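You operate a simulated robot arm through the tools that you are given. There is no shell and no other tool.

You run a simulated robot arm. Do the job below in one go: nothing can be reset, and whatever is moved stays where it is left.

Task
Unpin the green roll, bring both web ends to the line, clamp them.
Fine: the blue pin goes in its holder.

Only the result counts: the job must be done as asked and must still hold three seconds after the hand-in. Knocking over, shifting, dropping, spilling or breaking anything else fails it.

Robot
A 7-joint arm with a two-finger parallel gripper, fixed in place. Base frame: the origin is at the foot of the arm, x ahead of it, y to its left, z up; the work surface is at about z = 860. Lengths are in mm, angles in rad, forces in N, time in s.
With the tool pointing down near the work surface it reaches from about 220 to 740 mm from the base axis. Its first joint turns from -2.897 to 2.897 rad. Payload 1.57 kg.
Tool frame: the origin (TCP) lies between the finger pads and is the grasp point; the fingertips stand 30 mm ahead of it; z points along the fingers, y is the line along which they close. The gripper opens to 110 mm. The fingers are 24 mm wide and 12 mm thick; the gripper's body (48 by 112 mm) begins 78 mm behind the TCP.
Orientation is told as [roll, pitch, yaw] about the base's x, y, z axes, in that order, counted from this pose: with the fingers straight down and closing along the base's y, the tool's x points along the base's -x, its y along +y and its z along -z.

Tools
- The arm moves only by the tool move_arm. Its argument "series" is a list that holds one entry, the list of rows, each a list of 7 numbers: the shift along the tool's x, y, z in mm, then the turn, a rotation vector about the tool's x, y, z in rad, then the opening, from 0 (shut) to 1 (fully open). In form: [[[dx, dy, dz, ax, ay, az, gripper], ...]]. A call has 1 to 20 rows; each row shifts and turns the commanded pose from where the row before left it, along the tool's axes as they then stand. Each row takes 0.2 s and may step no farther than 50 mm and 0.15 rad from the row before; otherwise, or with a gripper value out of range, the whole call is refused. Where a pose cannot be reached the arm comes as near as it can. A force on the tool above 90 N (or 10 N above the force at the start of the call, whichever is more), or a blocked arm, ends the call early, and 0.2 s more pass. Each finger travels about 45 mm/s and halts on what it meets, pressing with about 26 N; the grip force reading is that of the motor and also rises with nothing between the fingers. The clock runs only during rows and for 0.2 s after the last one: add rows that do not move to give the fingers time. It gives the time, the measured TCP pose, the force on the tool (base axes), the opening and the grip force at its end, in the units of the frame above (readings bear some noise), with the torque about the TCP (base axes, N m) and any sound that the robot's microphone picked up.
- Cameras (640 x 400 px; columns grow to the right, rows downward): "scene" is fixed at [220.8, 498.1, 1581.9]; the picture's right is [-0.83, -0.55, 0.00], its down [-0.46, 0.70, -0.55] and it looks along [0.30, -0.46, -0.83] (base axes); focal length 214 px, centre (320, 200). "wrist" rides on the gripper at [70, 16, -141] in the tool frame; the picture's right is [-0.23, 0.97, 0.00], its down [-0.86, -0.20, -0.48] and it looks along [-0.47, -0.11, 0.88] (tool axes); focal length 222 px, centre (320, 200). There is no depth. A picture from a camera that has moved, and an enlarged one, comes with that camera's place and axes in the base frame and with its lens.
- camera(camera): a new picture of that camera. No time passes.
- slide_trunk(by): slides the trunk up (or, below 0, down) by that many mm; the arm rides with it, the base frame stays. It gives what a move gives, with no picture.
- close_up(camera, box): a new picture of the part [left, top, right, bottom] of that camera's present view, enlarged. No time passes.
- close_job(): hands the job in; it is judged then, once.

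Nothing tells you positions but the pictures and the camera data. Unless the task says otherwise, let go and move clear before handing in.

The tools are called after "Request:" as name(argument=value, ...) on one line, values as JSON. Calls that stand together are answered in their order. move_arm: Moves the arm, as the interface text tells. Its arguments: {"type":"object","properties":{"series":{"type":"array","items":{"type":"array","items":{"type":"array","items":{"type":"number"}}}}},"required":["series"]} The other tools are called the same way: slide_trunk (by) slides the trunk up or down; camera (camera) takes a picture; close_up (camera, box) takes an enlarged picture of a part of a camera's view; close_job () hands the job in.

At the start:

```text
clock: 0.0
position: [317.6, 216.5, 1362.8]
ee_rot: [0.001, 0.0, -0.001]
ft_force: [-0.4, -1.0, 0.1]
moment: [0.02, -0.01, -0.02]
gripper_width: 110.4
grip_force: 0.0
trunk travel left (down, up): [-525.0, 65.0]
```

scene: 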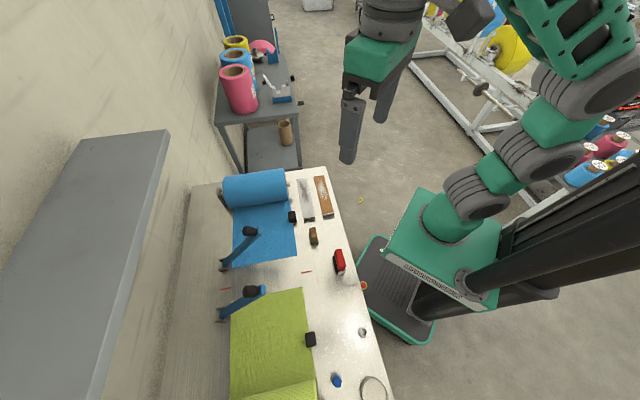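
wrist: 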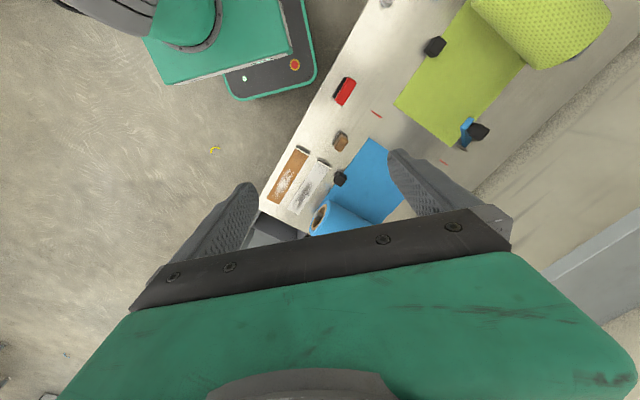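

I see a table with a blue roll and a green roll, their webs lying toward a red line, two blue lever clamps and some small items near the front edge. I'll take enlarged pictures before moving anything.

Request:
close_up(camera="scene", box=[180, 160, 400, 300])

Request:
close_up(camera="scene", box=[180, 260, 400, 400])

Request:
close_up(camera="wrist", box=[380, 0, 640, 170])

Request:
close_up(camera="wrist", box=[250, 60, 450, 240])

```text
2.86 times, centred on (290, 230) of scene
camera zoom: at [220.8, 498.1, 1581.9], right [-0.83, -0.55, 0.0], down [-0.46, 0.7, -0.55], along [0.3, -0.46, -0.83], focal length 613 px, centre (406, 114)
```

zoom: 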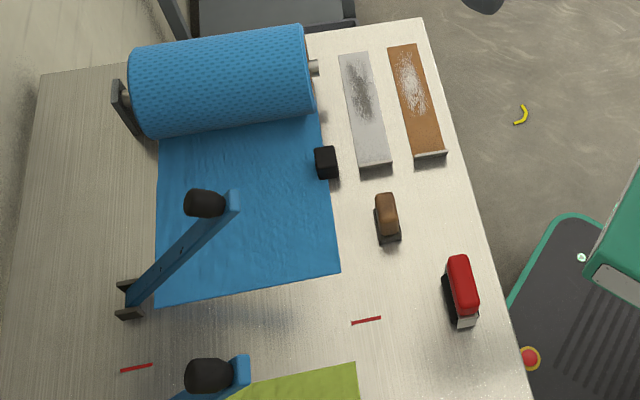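

```text
2.86 times, centred on (290, 330) of scene
camera zoom: at [220.8, 498.1, 1581.9], right [-0.83, -0.55, 0.0], down [-0.46, 0.7, -0.55], along [0.3, -0.46, -0.83], focal length 613 px, centre (406, -171)
```

zoom: 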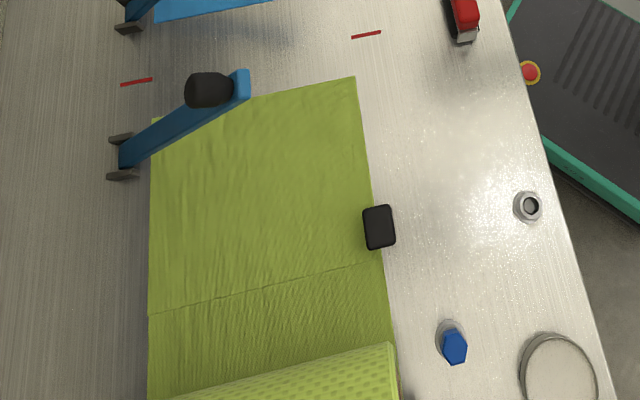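

```text
2.35 times, centred on (510, 85) of wrist
camera zoom: at [245.5, 234.1, 1504.9], right [0.23, 0.97, 0.0], down [0.86, -0.2, 0.48], along [0.47, -0.11, -0.88], focal length 523 px, centre (-127, 471)
```

zoom: 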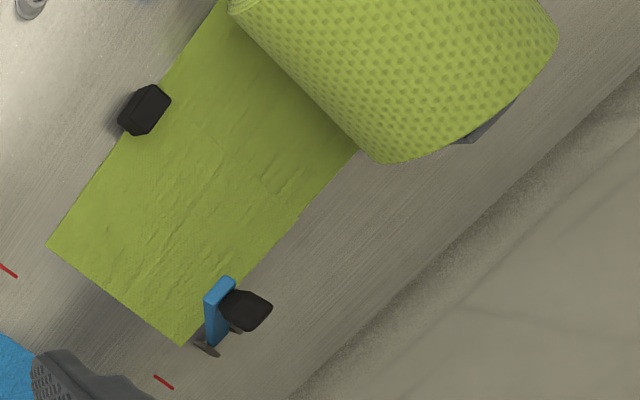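

```text
2.22 times, centred on (350, 150) of wrist
camera zoom: at [245.5, 234.1, 1504.9], right [0.23, 0.97, 0.0], down [0.86, -0.2, 0.48], along [0.47, -0.11, -0.88], focal length 494 px, centre (253, 311)
```

zoom: 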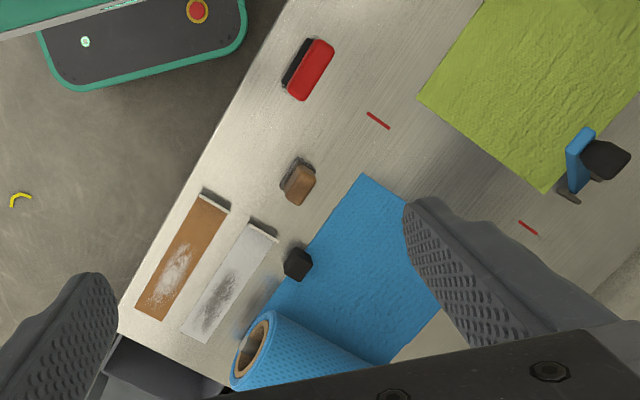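

The table sits at about 45° to the base. The red line runs roughly from (362,364) to (545,546), and both webs stop short of it. I'll move the wrist camera over the green side to look at the pin, the tabs and the clamps.

Request:
move_arm(series=[[[36.7, 23.3, 16, 0, 0, 0, 1], [36.7, 23.3, 16, 0, 0, 0, 1], [36.7, 23.3, 16, 0, 0, 0, 1], [36.7, 23.3, 16, 0, 0, 0, 1], [36.7, 23.3, 16, 0, 0, 0, 1], [36.7, 23.3, 16, 0, 0, 0, 1], [36.7, 23.3, 16, 0, 0, 0, 1], [0, 0, 0, 0, 0, -0.131, 1], [0, 0, 0, 0, 0, -0.131, 1], [0, 0, 0, 0, 0, -0.131, 1], [0, 0, 0, 0, 0, -0.131, 1], [0, 0, 0, 0, 0, -0.131, 1], [0, 0, 0, 0, 0, -0.131, 1], [0, 0, 0, 0, 0, 0, 1]]])

Request:
camera(camera="wrist")

```text
clock: 3.0
position: [60.0, 381.2, 1251.0]
ee_rot: [0.0, -0.001, 0.789]
ft_force: [0.3, 0.1, 0.0]
moment: [0.01, -0.03, -0.01]
gripper_width: 110.0
grip_force: 0.1
trunk travel left (down, up): [-525.0, 65.0]
```

```text
taken
camera wrist: at [-2.6, 343.3, 1393.3], right [-0.53, 0.85, 0.0], down [0.74, 0.47, 0.48], along [0.41, 0.25, -0.88], focal length 222 px, centre (320, 200)
```

wrist: 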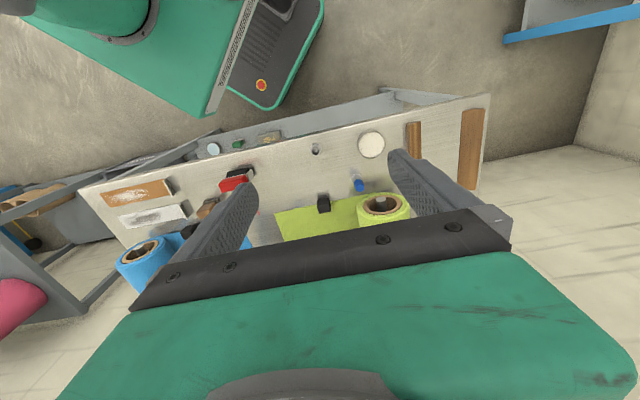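

The wrist camera now looks in from the front of the table. I can see the blue pin beside the green roll, a nut-like ring and the black tab, so I'll enlarge those.

Request:
close_up(camera="wrist", box=[260, 120, 420, 220])

Request:
close_up(camera="wrist", box=[80, 120, 270, 240])

Request:
camera(camera="scene")

```text
4.00 times, centred on (340, 170) of wrist
camera zoom: at [-2.6, 343.3, 1393.3], right [-0.53, 0.85, 0.0], down [0.74, 0.47, 0.48], along [0.41, 0.25, -0.88], focal length 888 px, centre (240, 320)
```

zoom: 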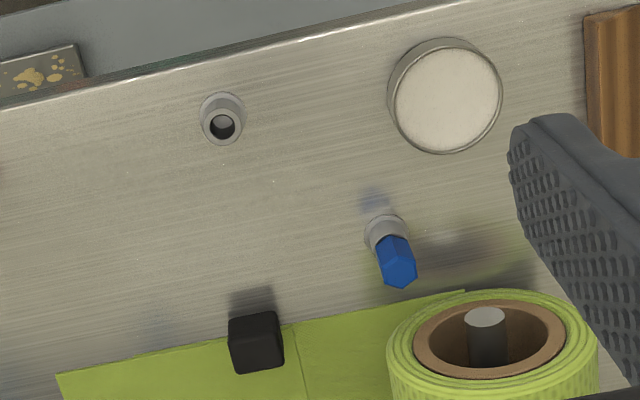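

```text
3.33 times, centred on (175, 180) of wrist
camera zoom: at [-2.6, 343.3, 1393.3], right [-0.53, 0.85, 0.0], down [0.74, 0.47, 0.48], along [0.41, 0.25, -0.88], focal length 740 px, centre (803, 267)
```

zoom: 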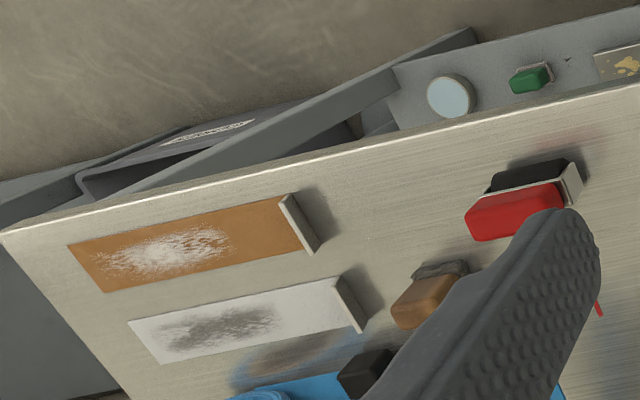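

```text
taken
```

scene: 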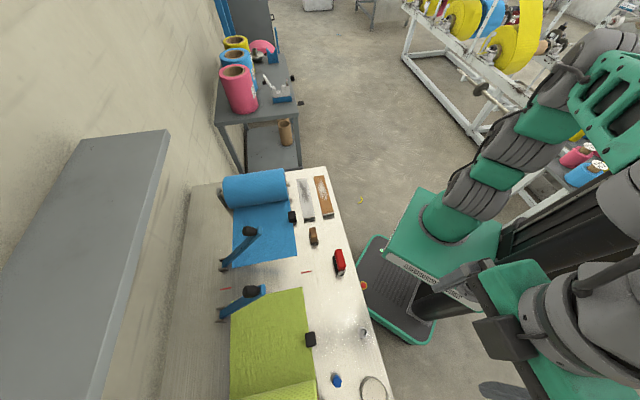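

The blue hex-headed pin stands in a grey collar near (142,542) with its top at about z 920, and the empty collar near (131,412) looks like its holder. I'll lower the trunk for a closer look.

Request:
slide_trunk(by=-200)

Request:
camera(camera="wrist")

Request:
camera(camera="scene")

```text
clock: 5.2
position: [59.5, 380.6, 1052.7]
ee_rot: [0.0, 0.001, 0.786]
ft_force: [-0.2, -0.4, -0.5]
moment: [0.01, 0.0, 0.01]
gripper_width: 110.0
grip_force: 0.0
trunk travel left (down, up): [-325.0, 265.0]
```

```text
taken
camera wrist: at [-2.7, 343.3, 1193.5], right [-0.53, 0.85, 0.0], down [0.74, 0.46, 0.48], along [0.41, 0.25, -0.88], focal length 222 px, centre (320, 200)
```

wrist: 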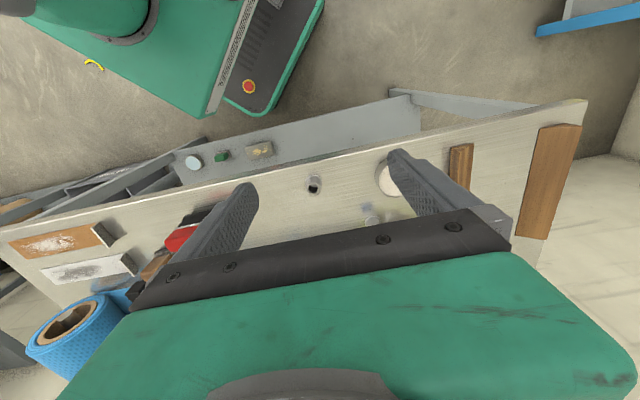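

```text
taken
```

scene: 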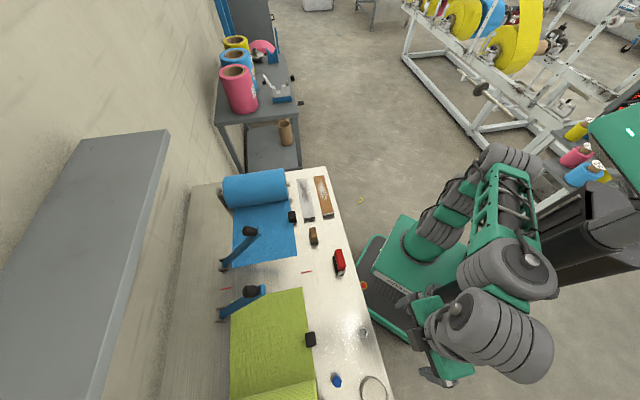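

The gripper body hides the lower half of the wrist view, so things under or behind the TCP show best. I'll move the TCP over the pin.

Request:
move_arm(series=[[[-43, 13.9, 0, 0, 0, 0, 1], [-43, 13.9, 0, 0, 0, 0, 1], [-43, 13.9, 0, 0, 0, 0, 1], [-43, 13.9, 0, 0, 0, 0, 1], [0, 0, 0, 0, 0, 0, 1]]])

Request:
camera(camera="wrist")

Request:
close_up(camera="wrist", box=[240, 110, 400, 210])

Request:
camera(camera="scene")

```text
clock: 6.4
position: [141.1, 542.3, 1050.0]
ee_rot: [-0.002, 0.001, 0.787]
ft_force: [-0.2, 0.0, 0.2]
moment: [-0.05, 0.02, -0.01]
gripper_width: 109.7
grip_force: 0.1
trunk travel left (down, up): [-325.0, 265.0]
```

```text
taken
camera wrist: at [79.2, 504.8, 1191.5], right [-0.53, 0.85, 0.0], down [0.75, 0.47, 0.48], along [0.41, 0.25, -0.88], focal length 222 px, centre (320, 200)
```

wrist: 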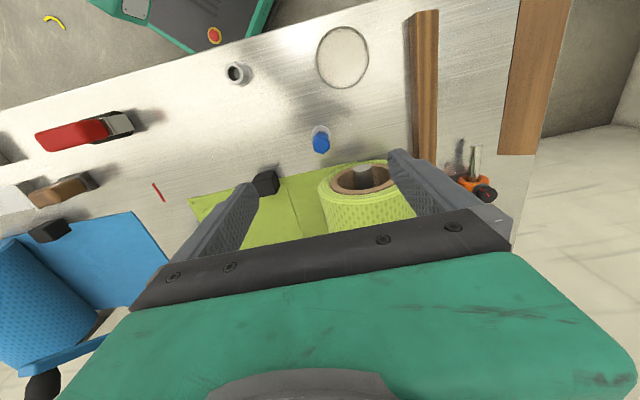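

```text
4.00 times, centred on (320, 160) of wrist
camera zoom: at [79.2, 504.8, 1191.5], right [-0.53, 0.85, 0.0], down [0.75, 0.47, 0.48], along [0.41, 0.25, -0.88], focal length 888 px, centre (320, 360)
```

zoom: 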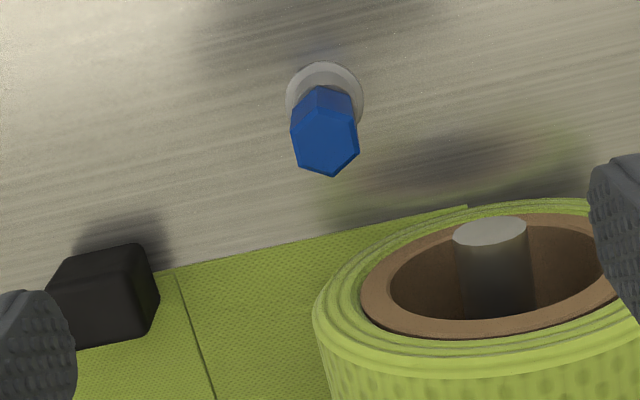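

```text
taken
```

scene: 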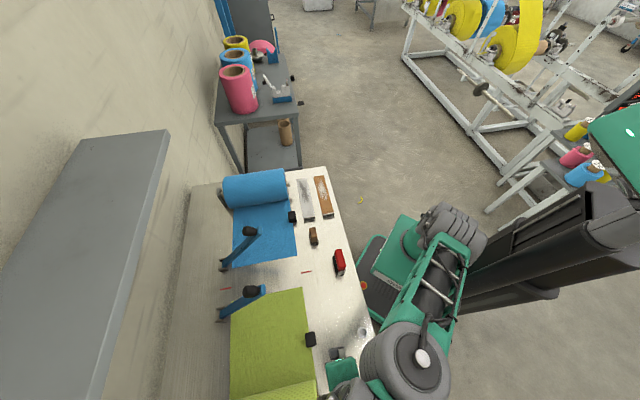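

The pin is nearly under the TCP, about 2 mm off. I'll enlarge it to read the hex orientation, and look at the holder, the green tab and the nearby tool.

Request:
close_up(camera="wrist", box=[296, 116, 344, 164])

Request:
close_up(camera="wrist", box=[212, 52, 260, 100])

Request:
close_up(camera="wrist", box=[0, 80, 200, 240])

Request:
close_up(camera="scene", box=[200, 210, 320, 330])

```text
8.33 times, centred on (320, 140) of wrist
camera zoom: at [79.2, 504.8, 1191.5], right [-0.53, 0.85, 0.0], down [0.75, 0.47, 0.48], along [0.41, 0.25, -0.88], focal length 1851 px, centre (320, 700)
```

zoom: 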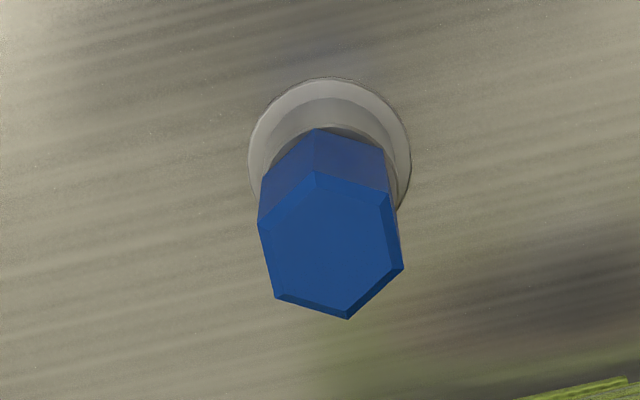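

```text
8.33 times, centred on (236, 76) of wrist
camera zoom: at [79.2, 504.8, 1191.5], right [-0.53, 0.85, 0.0], down [0.75, 0.47, 0.48], along [0.41, 0.25, -0.88], focal length 1851 px, centre (1020, 1233)
```

zoom: 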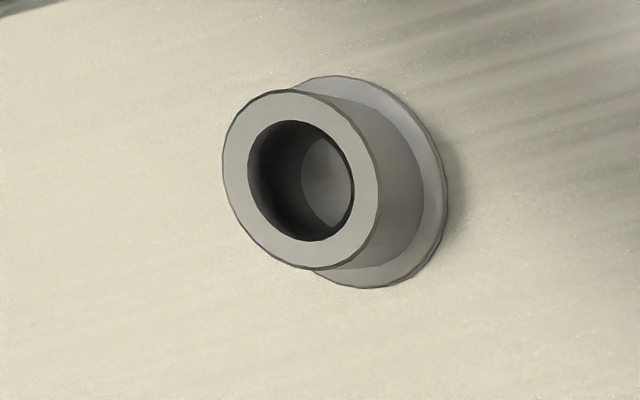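

```text
2.50 times, centred on (100, 160) of wrist
camera zoom: at [79.2, 504.8, 1191.5], right [-0.53, 0.85, 0.0], down [0.75, 0.47, 0.48], along [0.41, 0.25, -0.88], focal length 555 px, centre (870, 300)
```

zoom: 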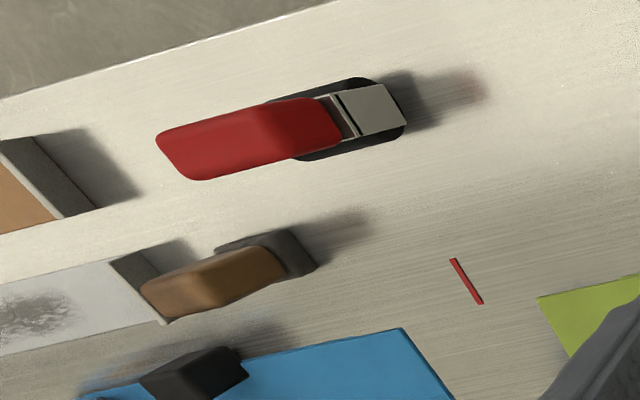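

```text
3.33 times, centred on (260, 270) of scene
camera zoom: at [220.8, 498.1, 1581.9], right [-0.83, -0.55, 0.0], down [-0.46, 0.7, -0.55], along [0.3, -0.46, -0.83], focal length 715 px, centre (520, -33)
```

zoom: 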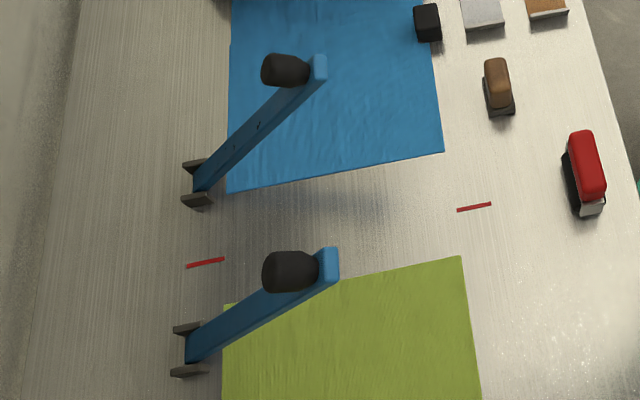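

The hex head is about 19.4 mm across flats, and its flats already face the fingers at this yaw. I'll close the fingers partway, centre on it and descend partway to check again.

Request:
move_arm(series=[[[-0.5, 1.5, 0, 0, 0, 0, 0.5], [0, 0, 35, 0, 0, 0, 0.5], [0, 0, 35, 0, 0, 0, 0.5], [0, 0, 0, 0, 0, 0, 0.5], [0, 0, 0, 0, 0, 0, 0.5], [0, 0, 0, 0, 0, 0, 0.5]]])

Request:
camera(camera="wrist")

Request:
close_up(camera="wrist", box=[280, 130, 360, 210])

```text
clock: 7.8
position: [141.9, 545.3, 981.4]
ee_rot: [0.0, -0.001, 0.788]
ft_force: [-0.3, 0.4, 0.3]
moment: [0.02, 0.0, -0.01]
gripper_width: 54.8
grip_force: 0.1
trunk travel left (down, up): [-325.0, 265.0]
```

```text
taken
camera wrist: at [79.7, 507.2, 1122.8], right [-0.53, 0.85, 0.0], down [0.74, 0.46, 0.48], along [0.41, 0.25, -0.88], focal length 222 px, centre (320, 200)
```

wrist: 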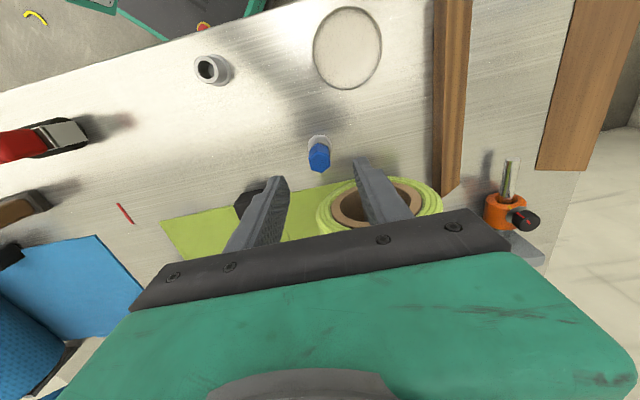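

```text
5.00 times, centred on (320, 170) of wrist
camera zoom: at [79.7, 507.2, 1122.8], right [-0.53, 0.85, 0.0], down [0.74, 0.46, 0.48], along [0.41, 0.25, -0.88], focal length 1111 px, centre (320, 350)
```

zoom: 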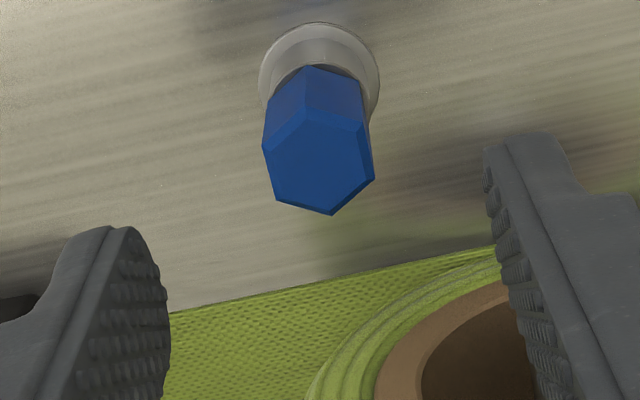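

The head top is about 68 mm below the TCP, so z≈913, and its bottom is near z≈885. I'll descend until the fingertips stop above the collar, then close on the flats.

Request:
move_arm(series=[[[0, 0, 20, 0, 0, 0, 0.5], [0, 0, 20, 0, 0, 0, 0.5], [0, 0, 17, 0, 0, 0, 0.5], [0, 0, 0, 0, 0, 0, 0.5], [0, 0, 0, 0, 0, 0, 0.3], [0, 0, 0, 0, 0, 0, 0.0], [0, 0, 0, 0, 0, 0, 0.0], [0, 0, 0, 0, 0, 0, 0.0], [0, 0, 0, 0, 0, 0, 0.0]]])

Request:
close_up(camera="wrist", box=[240, 100, 400, 220])

```text
clock: 9.8
position: [141.4, 544.0, 924.1]
ee_rot: [0.001, 0.0, 0.788]
ft_force: [-2.0, 1.9, -0.5]
moment: [0.06, 0.06, -0.02]
gripper_width: 18.9
grip_force: 25.9
trunk travel left (down, up): [-325.0, 265.0]
```

```text
3.33 times, centred on (320, 160) of wrist
camera zoom: at [79.0, 506.3, 1065.3], right [-0.53, 0.85, 0.0], down [0.74, 0.47, 0.48], along [0.41, 0.25, -0.88], focal length 740 px, centre (320, 333)
```

zoom: 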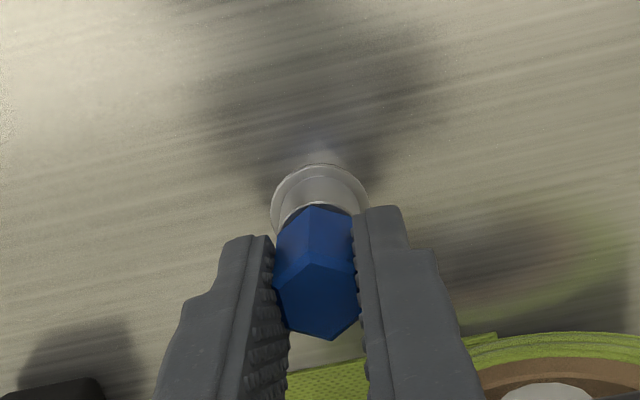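

The grip is good at 18.9 mm and 26 N. I'll pull straight up slowly.

Request:
move_arm(series=[[[0, 0, -3, 0, 0, 0, 0.0], [0, 0, -5, 0, 0, 0, 0.0], [0, 0, -6, 0, 0, 0, 0.0], [0, 0, -6, 0, 0, 0, 0.0]]])

Request:
close_up(camera="wrist", box=[240, 100, 400, 220])

```text
clock: 10.8
position: [140.8, 544.1, 944.8]
ee_rot: [0.0, 0.001, 0.788]
ft_force: [-0.6, 0.4, -0.4]
moment: [0.02, -0.03, 0.0]
gripper_width: 19.2
grip_force: 26.0
trunk travel left (down, up): [-325.0, 265.0]
```

```text
3.33 times, centred on (320, 160) of wrist
camera zoom: at [79.0, 506.3, 1086.4], right [-0.53, 0.85, 0.0], down [0.75, 0.47, 0.48], along [0.41, 0.25, -0.88], focal length 740 px, centre (320, 333)
```

zoom: 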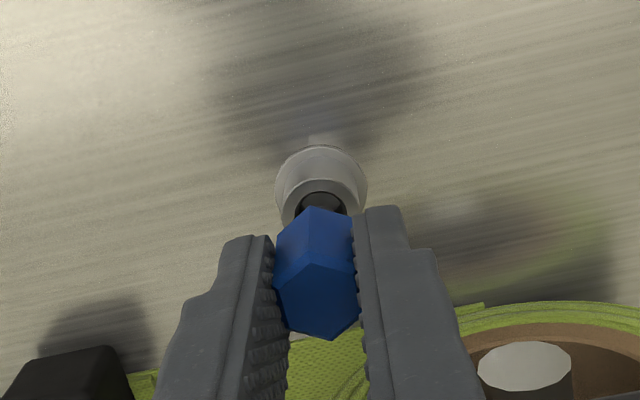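

The pin is coming out with almost no force. I'll lift it well clear.

Request:
move_arm(series=[[[0, 0, -15, 0, 0, 0, 0.0], [0, 0, -20, 0, 0, 0, 0.0], [0, 0, -25, 0, 0, 0, 0.0], [0, 0, -25, 0, 0, 0, 0.0], [0, 0, -15, 0, 0, 0, 0.0], [0, 0, 0, 0, 0, 0, 0.0]]])

Request:
camera(camera="wrist")

Request:
close_up(camera="wrist", box=[240, 100, 400, 220])

Request:
close_up(camera="scene", box=[280, 300, 440, 400])

```text
clock: 12.2
position: [141.1, 543.3, 1044.7]
ee_rot: [0.001, 0.001, 0.788]
ft_force: [0.6, -0.4, -0.4]
moment: [-0.01, -0.01, -0.02]
gripper_width: 18.6
grip_force: 25.8
trunk travel left (down, up): [-325.0, 265.0]
```

```text
taken
camera wrist: at [78.3, 506.3, 1185.8], right [-0.53, 0.85, 0.0], down [0.74, 0.46, 0.48], along [0.41, 0.25, -0.88], focal length 222 px, centre (320, 200)
```

wrist: 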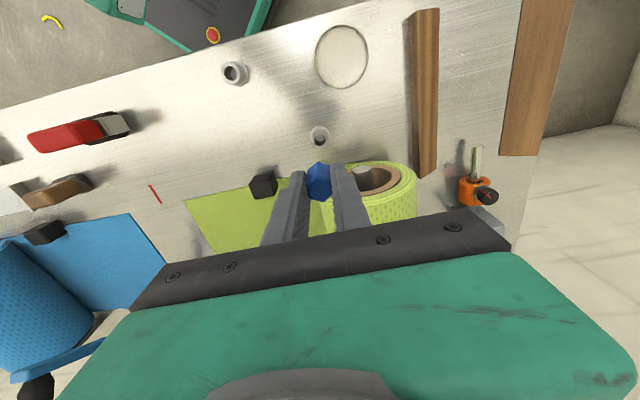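

```text
3.33 times, centred on (320, 160) of wrist
camera zoom: at [78.3, 506.3, 1185.8], right [-0.53, 0.85, 0.0], down [0.74, 0.46, 0.48], along [0.41, 0.25, -0.88], focal length 740 px, centre (320, 333)
```

zoom: 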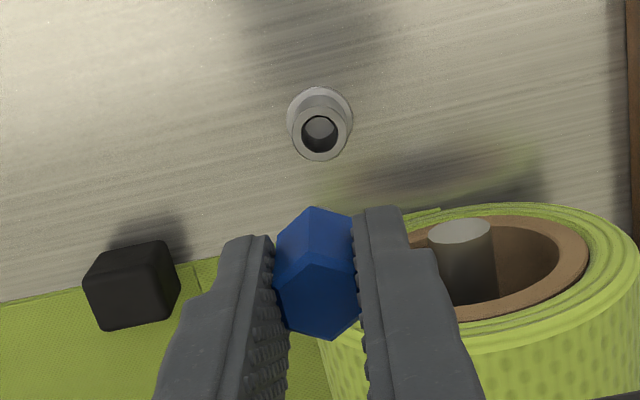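

```text
4.00 times, centred on (360, 350) of scene
camera zoom: at [220.8, 498.1, 1581.9], right [-0.83, -0.55, 0.0], down [-0.46, 0.7, -0.55], along [0.3, -0.46, -0.83], focal length 858 px, centre (160, -400)
```

zoom: 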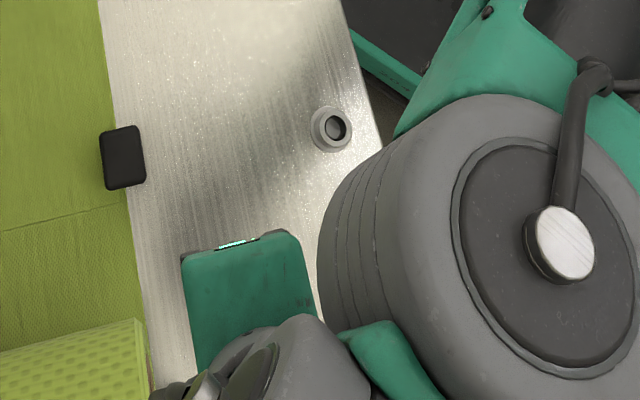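

The pin is out, and the empty socket looks identical to the holder. I'll measure both in this view so I can use the socket as an alignment reference.

Request:
close_up(camera="wrist", box=[296, 116, 344, 164])

Request:
close_up(camera="wrist", box=[212, 52, 260, 100])

```text
8.33 times, centred on (320, 140) of wrist
camera zoom: at [78.3, 506.3, 1185.8], right [-0.53, 0.85, 0.0], down [0.74, 0.46, 0.48], along [0.41, 0.25, -0.88], focal length 1851 px, centre (320, 700)
```

zoom: 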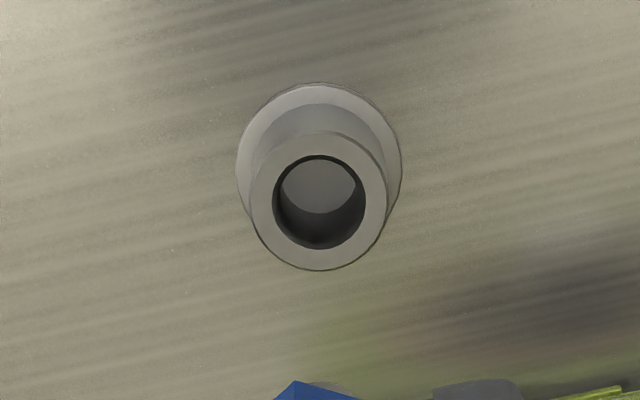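

```text
8.33 times, centred on (236, 76) of wrist
camera zoom: at [78.3, 506.3, 1185.8], right [-0.53, 0.85, 0.0], down [0.74, 0.46, 0.48], along [0.41, 0.25, -0.88], focal length 1851 px, centre (1020, 1233)
```

zoom: 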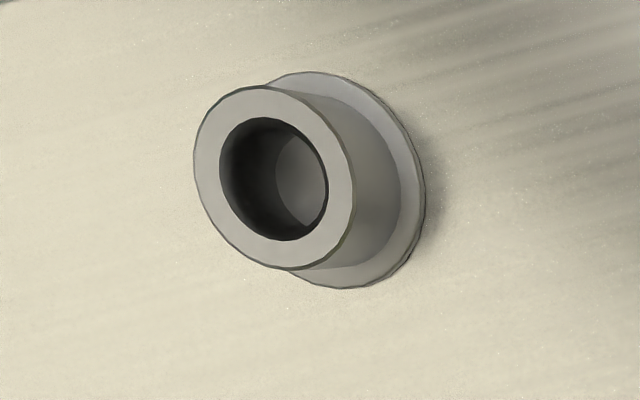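

The holder is offset by about (98.4, -84.2) mm in the tool frame, with its rim at roughly the socket's height of z≈888. I'll move over it at this height and check the alignment against the reference pixel.

Request:
move_arm(series=[[[32.8, -28.1, 0, 0, 0, 0, 0.0], [32.8, -28.1, 0, 0, 0, 0, 0.0], [32.8, -28, 0, 0, 0, 0, 0.0], [0, 0, 0, 0, 0, 0, 0.0], [0, 0, 0, 0, 0, 0, 0.0]]])

Request:
camera(camera="wrist")

Request:
close_up(camera="wrist", box=[296, 116, 344, 164])

Request:
close_up(camera="scene", box=[280, 280, 440, 400])

```text
clock: 13.4
position: [130.7, 415.3, 1047.4]
ee_rot: [0.0, 0.0, 0.787]
ft_force: [-0.7, 0.0, 0.1]
moment: [-0.01, 0.0, 0.04]
gripper_width: 18.7
grip_force: 26.2
trunk travel left (down, up): [-325.0, 265.0]
```

```text
taken
camera wrist: at [69.4, 378.0, 1188.1], right [-0.53, 0.85, 0.0], down [0.74, 0.46, 0.48], along [0.41, 0.25, -0.88], focal length 222 px, centre (320, 200)
```

wrist: 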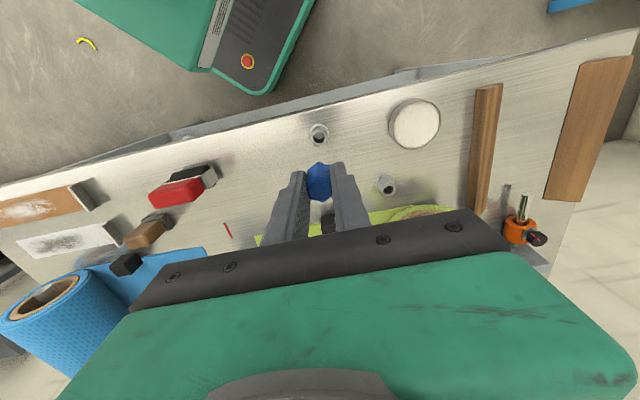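

```text
8.33 times, centred on (320, 140) of wrist
camera zoom: at [69.4, 378.0, 1188.1], right [-0.53, 0.85, 0.0], down [0.74, 0.46, 0.48], along [0.41, 0.25, -0.88], focal length 1851 px, centre (320, 700)
```

zoom: 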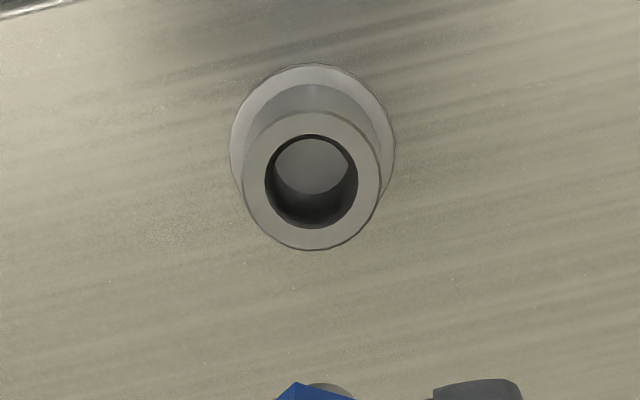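

```text
3.33 times, centred on (360, 340) of scene
camera zoom: at [220.8, 498.1, 1581.9], right [-0.83, -0.55, 0.0], down [-0.46, 0.7, -0.55], along [0.3, -0.46, -0.83], focal length 715 px, centre (187, -267)
```

zoom: 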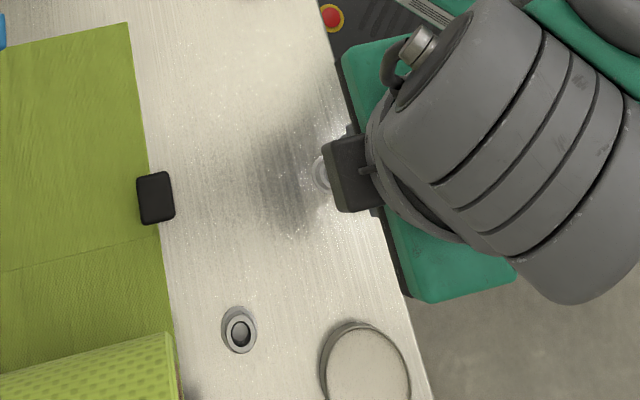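

The arm is about 3 mm short of centred over the holder. Before correcting I'll check how the pin sits in the fingers, including any visible shaft.

Request:
close_up(camera="wrist", box=[290, 140, 350, 200])

```text
6.67 times, centred on (320, 170) of wrist
camera zoom: at [69.4, 378.0, 1188.1], right [-0.53, 0.85, 0.0], down [0.74, 0.46, 0.48], along [0.41, 0.25, -0.88], focal length 1481 px, centre (320, 400)
```

zoom: 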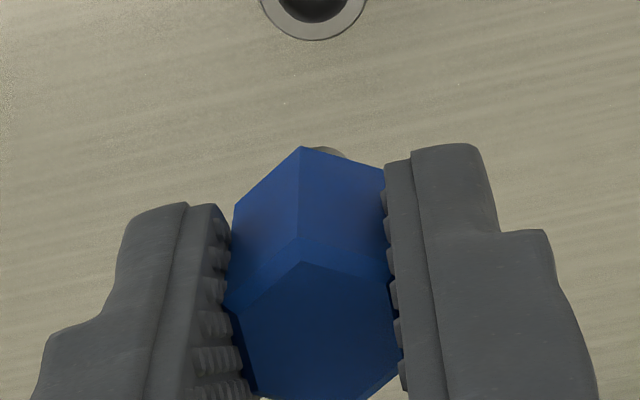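

The shaft tip is just visible behind the head, so it's short, about 20 mm. I'll correct the lateral offset and come down to just above the holder.

Request:
move_arm(series=[[[2.9, -0.6, 0, 0, 0, 0, 0.0], [0, 0, 25, 0, 0, 0, 0.0], [0, 0, 25, 0, 0, 0, 0.0], [0, 0, 25, 0, 0, 0, 0.0], [0, 0, 0, 0, 0, 0, 0.0], [0, 0, 0, 0, 0, 0, 0.0]]])

Request:
close_up(camera="wrist", box=[290, 120, 350, 180])

```text
clock: 14.8
position: [129.5, 412.0, 968.9]
ee_rot: [-0.001, 0.0, 0.787]
ft_force: [-0.5, 0.5, 0.0]
moment: [0.01, 0.01, -0.01]
gripper_width: 19.0
grip_force: 25.6
trunk travel left (down, up): [-325.0, 265.0]
```

```text
6.67 times, centred on (320, 150) of wrist
camera zoom: at [66.7, 374.4, 1110.6], right [-0.53, 0.85, 0.0], down [0.74, 0.46, 0.48], along [0.41, 0.25, -0.88], focal length 1481 px, centre (320, 533)
```

zoom: 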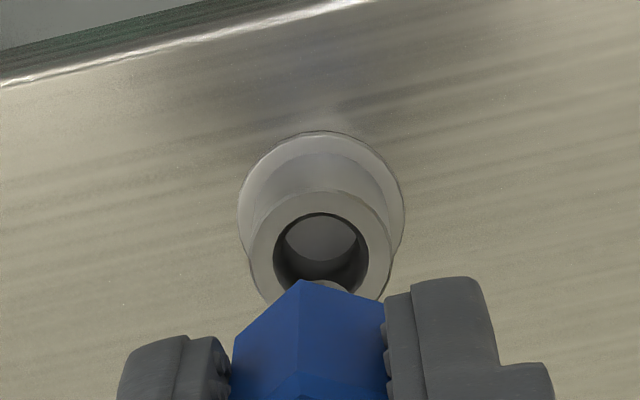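

The pin is nearly centred over the holder. I'll lower to z≈945, the height of my reference picture at the socket, and compare like with like.

Request:
move_arm(series=[[[0, 0, 12, 0, 0, 0, 0.0], [0, 0, 11.5, 0, 0, 0, 0.0], [0, 0, 0, 0, 0, 0, 0.0], [0, 0, 0, 0, 0, 0, 0.0]]])

Request:
close_up(camera="wrist", box=[240, 100, 400, 220])

Request:
close_up(camera="wrist", box=[290, 120, 350, 180])

```text
clock: 15.8
position: [128.4, 413.1, 946.0]
ee_rot: [-0.001, -0.001, 0.786]
ft_force: [0.1, 0.3, 0.4]
moment: [0.02, -0.01, 0.03]
gripper_width: 18.9
grip_force: 26.3
trunk travel left (down, up): [-325.0, 265.0]
```

```text
3.33 times, centred on (320, 160) of wrist
camera zoom: at [67.0, 375.2, 1087.4], right [-0.53, 0.85, 0.0], down [0.74, 0.46, 0.48], along [0.41, 0.25, -0.88], focal length 740 px, centre (320, 333)
```

zoom: 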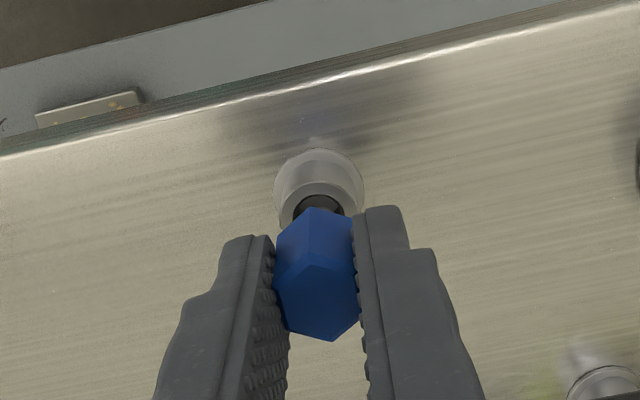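

```text
6.67 times, centred on (320, 150) of wrist
camera zoom: at [67.0, 375.2, 1087.4], right [-0.53, 0.85, 0.0], down [0.74, 0.46, 0.48], along [0.41, 0.25, -0.88], focal length 1481 px, centre (320, 533)
```

zoom: 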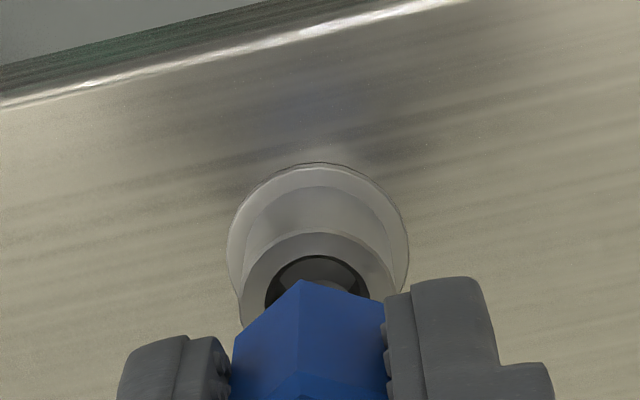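

Compared with the socket reference, the tool needs about 1 mm of correction. I'll apply it and lower gently while watching the force.

Request:
move_arm(series=[[[-1.1, -0.8, 0, 0, 0, 0, 0.0], [0, 0, 3, 0, 0, 0, 0.0], [0, 0, 3, 0, 0, 0, 0.0], [0, 0, 0, 0, 0, 0, 0.0]]])

Request:
close_up(camera="wrist", box=[290, 120, 350, 180])

```text
clock: 16.8
position: [130.2, 412.6, 940.9]
ee_rot: [0.0, -0.002, 0.787]
ft_force: [-1.0, 0.0, -0.3]
moment: [-0.02, 0.04, 0.02]
gripper_width: 18.9
grip_force: 26.4
trunk travel left (down, up): [-325.0, 265.0]
```

```text
6.67 times, centred on (320, 150) of wrist
camera zoom: at [68.4, 374.9, 1081.7], right [-0.53, 0.85, 0.0], down [0.74, 0.46, 0.48], along [0.41, 0.25, -0.88], focal length 1481 px, centre (320, 533)
```

zoom: 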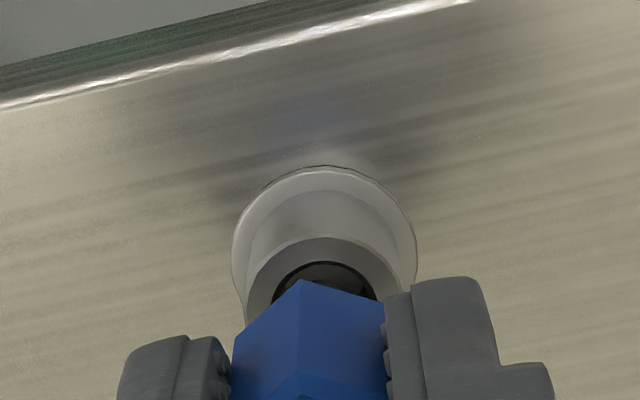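

There's no contact force so far. I'll keep lowering in small steps.

Request:
move_arm(series=[[[0, 0, 3, 0, 0, 0, 0.0], [0, 0, 3, 0, 0, 0, 0.0], [0, 0, 3, 0, 0, 0, 0.0], [0, 0, 0, 0, 0, 0, 0.0]]])

Request:
close_up(camera="wrist", box=[290, 120, 350, 180])

```text
clock: 17.8
position: [130.0, 411.4, 931.2]
ee_rot: [0.0, -0.001, 0.788]
ft_force: [0.5, 0.3, -0.2]
moment: [-0.02, 0.01, 0.01]
gripper_width: 18.9
grip_force: 26.0
trunk travel left (down, up): [-325.0, 265.0]
```

```text
6.67 times, centred on (320, 150) of wrist
camera zoom: at [68.8, 374.0, 1072.6], right [-0.53, 0.85, 0.0], down [0.74, 0.46, 0.48], along [0.41, 0.25, -0.88], focal length 1481 px, centre (320, 533)
```

zoom: 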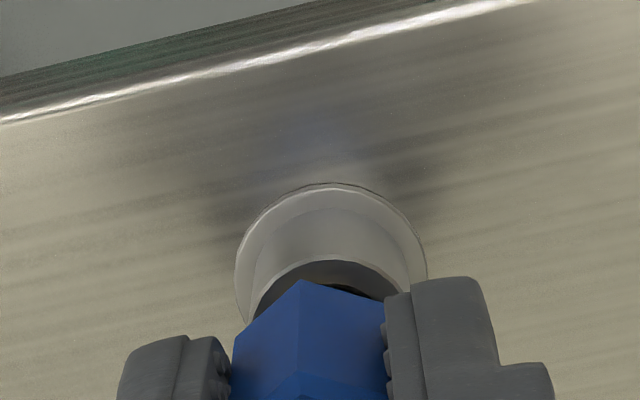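

The holder sits about 1.5 mm to the right of the pin axis now. I'll nudge that way and keep lowering.

Request:
move_arm(series=[[[0, 1.3, 0, 0, 0, 0, 0.0], [0, 0, 2, 0, 0, 0, 0.0], [0, 0, 2, 0, 0, 0, 0.0], [0, 0, 0, 0, 0, 0, 0.0]]])

Request:
close_up(camera="wrist", box=[240, 100, 400, 220])

```text
clock: 18.8
position: [132.2, 412.4, 927.1]
ee_rot: [-0.001, -0.001, 0.789]
ft_force: [-0.6, 0.8, 0.9]
moment: [-0.01, -0.03, -0.06]
gripper_width: 18.7
grip_force: 26.2
trunk travel left (down, up): [-325.0, 265.0]
```

```text
3.33 times, centred on (320, 160) of wrist
camera zoom: at [68.3, 375.4, 1068.7], right [-0.53, 0.85, 0.0], down [0.75, 0.46, 0.48], along [0.41, 0.25, -0.88], focal length 740 px, centre (320, 333)
```

zoom: 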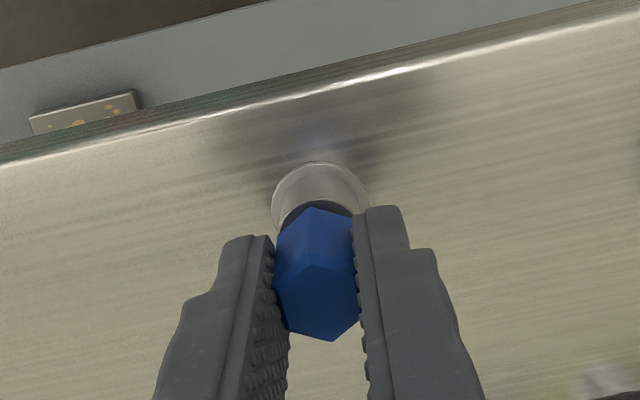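

The alignment now matches the reference, so I'll seat the pin with small steps.

Request:
move_arm(series=[[[0, 0, 1.5, 0, 0, 0, 0.0], [0, 0, 1.5, 0, 0, 0, 0.0], [0, 0, 1, 0, 0, 0, 0.0], [0, 0, 0, 0, 0, 0, 0.0]]])

Request:
close_up(camera="wrist", box=[240, 100, 400, 220])

```text
clock: 19.8
position: [130.4, 413.9, 924.1]
ee_rot: [-0.001, 0.0, 0.787]
ft_force: [0.7, -1.1, 1.9]
moment: [-0.01, 0.01, 0.0]
gripper_width: 18.8
grip_force: 25.9
trunk travel left (down, up): [-325.0, 265.0]
```

```text
3.33 times, centred on (320, 160) of wrist
camera zoom: at [68.5, 374.8, 1064.9], right [-0.53, 0.85, 0.0], down [0.75, 0.46, 0.48], along [0.41, 0.25, -0.88], focal length 740 px, centre (320, 333)
```

zoom: 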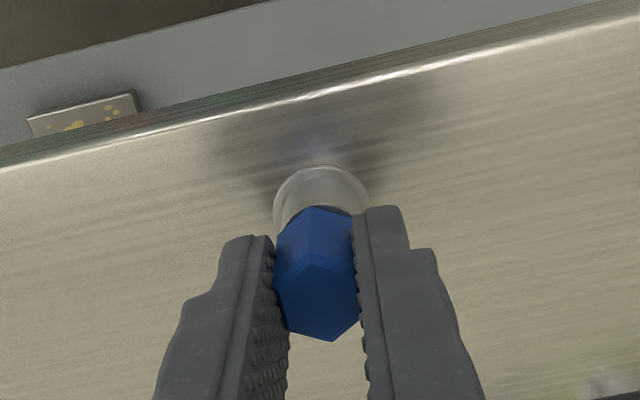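

The height matches the original seating and the vertical force is rising a little. I'll add a small final press, then open the fingers.

Request:
move_arm(series=[[[0, 0, 0.8, 0, 0, 0, 0.0], [0, 0, 0, 0, 0, 0, 0.0]]])

```text
clock: 20.4
position: [131.1, 413.0, 923.5]
ee_rot: [0.001, -0.002, 0.787]
ft_force: [1.0, -2.8, 9.9]
moment: [-0.15, -0.03, 0.05]
gripper_width: 18.6
grip_force: 26.2
trunk travel left (down, up): [-325.0, 265.0]
```

The pin is seated at about 10 N of vertical force. I'll open the fingers and rise straight up.

Request:
move_arm(series=[[[0, 0, -0.5, 0, 0, 0, 0.2], [0, 0, 0, 0, 0, 0, 0.3], [0, 0, 0, 0, 0, 0, 0.4], [0, 0, 0, 0, 0, 0, 0.45], [0, 0, -20, 0, 0, 0, 0.45], [0, 0, -25, 0, 0, 0, 0.45], [0, 0, -35, 0, 0, 0, 0.45], [0, 0, -40, 0, 0, 0, 0.45], [0, 0, 0, 0, 0, 0, 0.45]]])

Request:
camera(camera="wrist")

Request:
close_up(camera="wrist", box=[280, 110, 360, 180])

```text
clock: 22.4
position: [130.0, 411.8, 1044.4]
ee_rot: [0.0, -0.001, 0.787]
ft_force: [0.3, 0.3, 0.8]
moment: [0.01, 0.0, -0.01]
gripper_width: 49.4
grip_force: 0.0
trunk travel left (down, up): [-325.0, 265.0]
```

```text
taken
camera wrist: at [67.7, 374.5, 1185.5], right [-0.53, 0.85, 0.0], down [0.74, 0.46, 0.48], along [0.41, 0.25, -0.88], focal length 222 px, centre (320, 200)
```

wrist: 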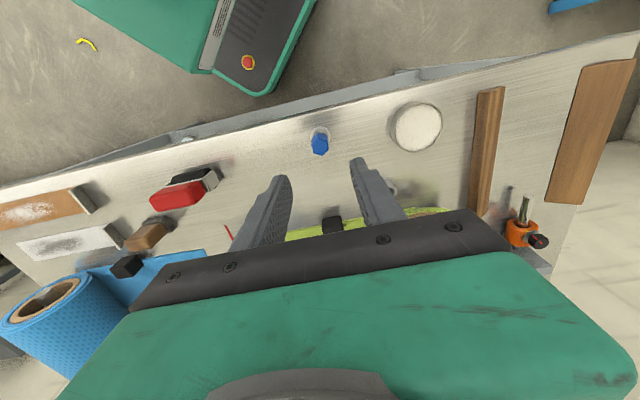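

```text
5.71 times, centred on (320, 145) of wrist
camera zoom: at [67.7, 374.5, 1185.5], right [-0.53, 0.85, 0.0], down [0.74, 0.46, 0.48], along [0.41, 0.25, -0.88], focal length 1269 px, centre (320, 514)
```

zoom: 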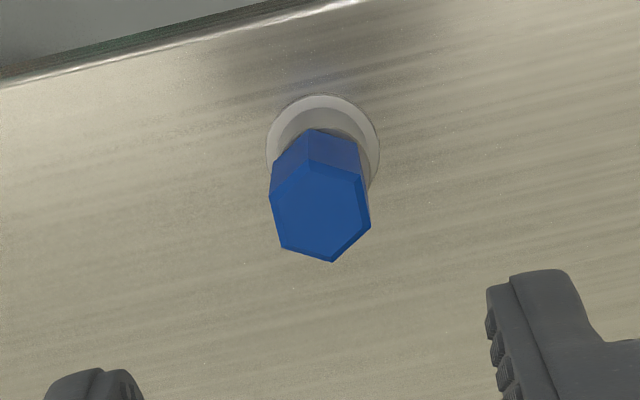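

The pin stands properly in its holder. Next I'll inspect the green tab near (242,507) from above.

Request:
move_arm(series=[[[-48.8, -4, 0, 0, 0, 0, 0.45], [-48.8, -4, 0, 0, 0, 0, 0.45], [-48.8, -4, 0, 0, 0, 0, 0.45], [0, 0, 0, 0, 0, 0, 0.45]]])

Request:
camera(camera="wrist")

Request:
close_up(camera="wrist", box=[270, 100, 370, 180])

Request:
camera(camera="scene")

```text
clock: 23.4
position: [241.6, 508.3, 1041.8]
ee_rot: [0.0, 0.0, 0.787]
ft_force: [-0.3, 0.9, -0.1]
moment: [-0.02, 0.02, -0.01]
gripper_width: 49.3
grip_force: 0.1
trunk travel left (down, up): [-325.0, 265.0]
```

```text
taken
camera wrist: at [180.0, 470.5, 1183.4], right [-0.53, 0.85, 0.0], down [0.75, 0.47, 0.48], along [0.41, 0.25, -0.88], focal length 222 px, centre (320, 200)
```

wrist: 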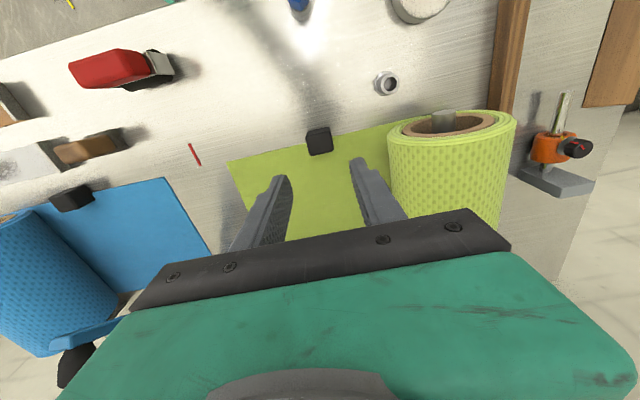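

```text
5.00 times, centred on (320, 140) of wrist
camera zoom: at [180.0, 470.5, 1183.4], right [-0.53, 0.85, 0.0], down [0.75, 0.47, 0.48], along [0.41, 0.25, -0.88], focal length 1111 px, centre (320, 500)
```

zoom: 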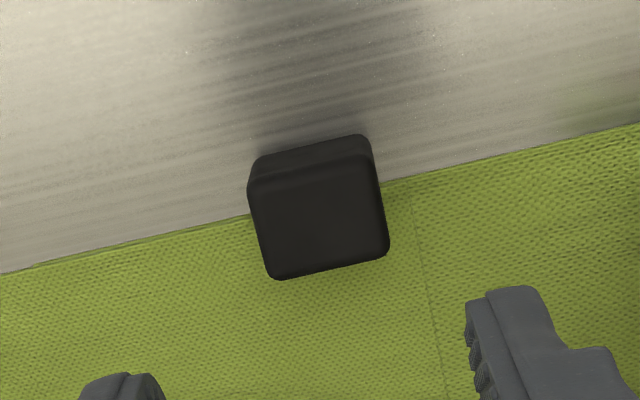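

```text
taken
```

scene: 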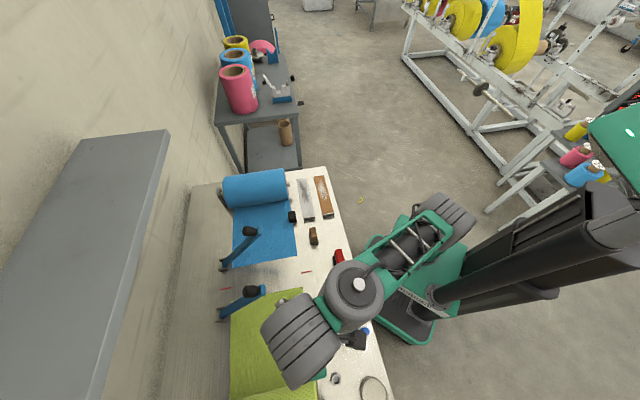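

The tab is a black block about 32 mm wide on the web's front edge. I'll centre on it, descend partway and check again.

Request:
move_arm(series=[[[-4.5, -1.2, 0, 0, 0, 0, 0.6], [0, 0, 35, 0, 0, 0, 0.6], [0, 0, 40, 0, 0, 0, 0.6], [0, 0, 0, 0, 0, 0, 0.6], [0, 0, 0, 0, 0, 0, 0.6]]])

Request:
camera(camera="wrist")

Request:
close_up(camera="wrist", box=[250, 110, 390, 210])

```text
clock: 24.6
position: [246.0, 511.9, 967.4]
ee_rot: [0.0, 0.0, 0.788]
ft_force: [-0.7, -0.5, -0.2]
moment: [-0.04, -0.03, 0.01]
gripper_width: 65.9
grip_force: 0.0
trunk travel left (down, up): [-325.0, 265.0]
```

```text
taken
camera wrist: at [183.9, 473.4, 1108.7], right [-0.53, 0.85, 0.0], down [0.74, 0.46, 0.48], along [0.41, 0.25, -0.88], focal length 222 px, centre (320, 200)
```

wrist: 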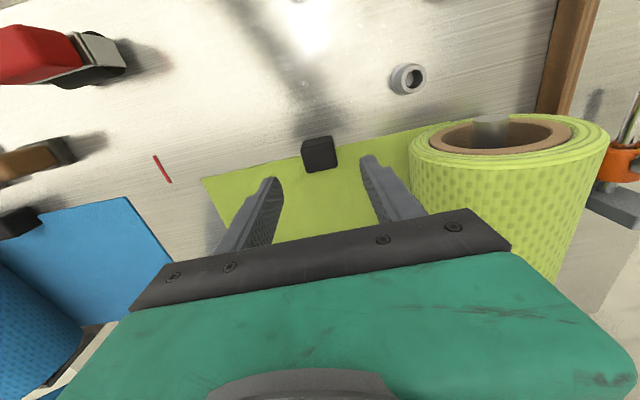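

```text
4.00 times, centred on (320, 160) of wrist
camera zoom: at [183.9, 473.4, 1108.7], right [-0.53, 0.85, 0.0], down [0.74, 0.46, 0.48], along [0.41, 0.25, -0.88], focal length 888 px, centre (320, 360)
```

zoom: 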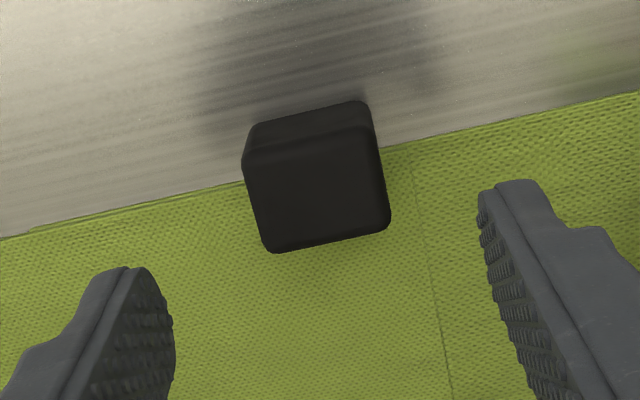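

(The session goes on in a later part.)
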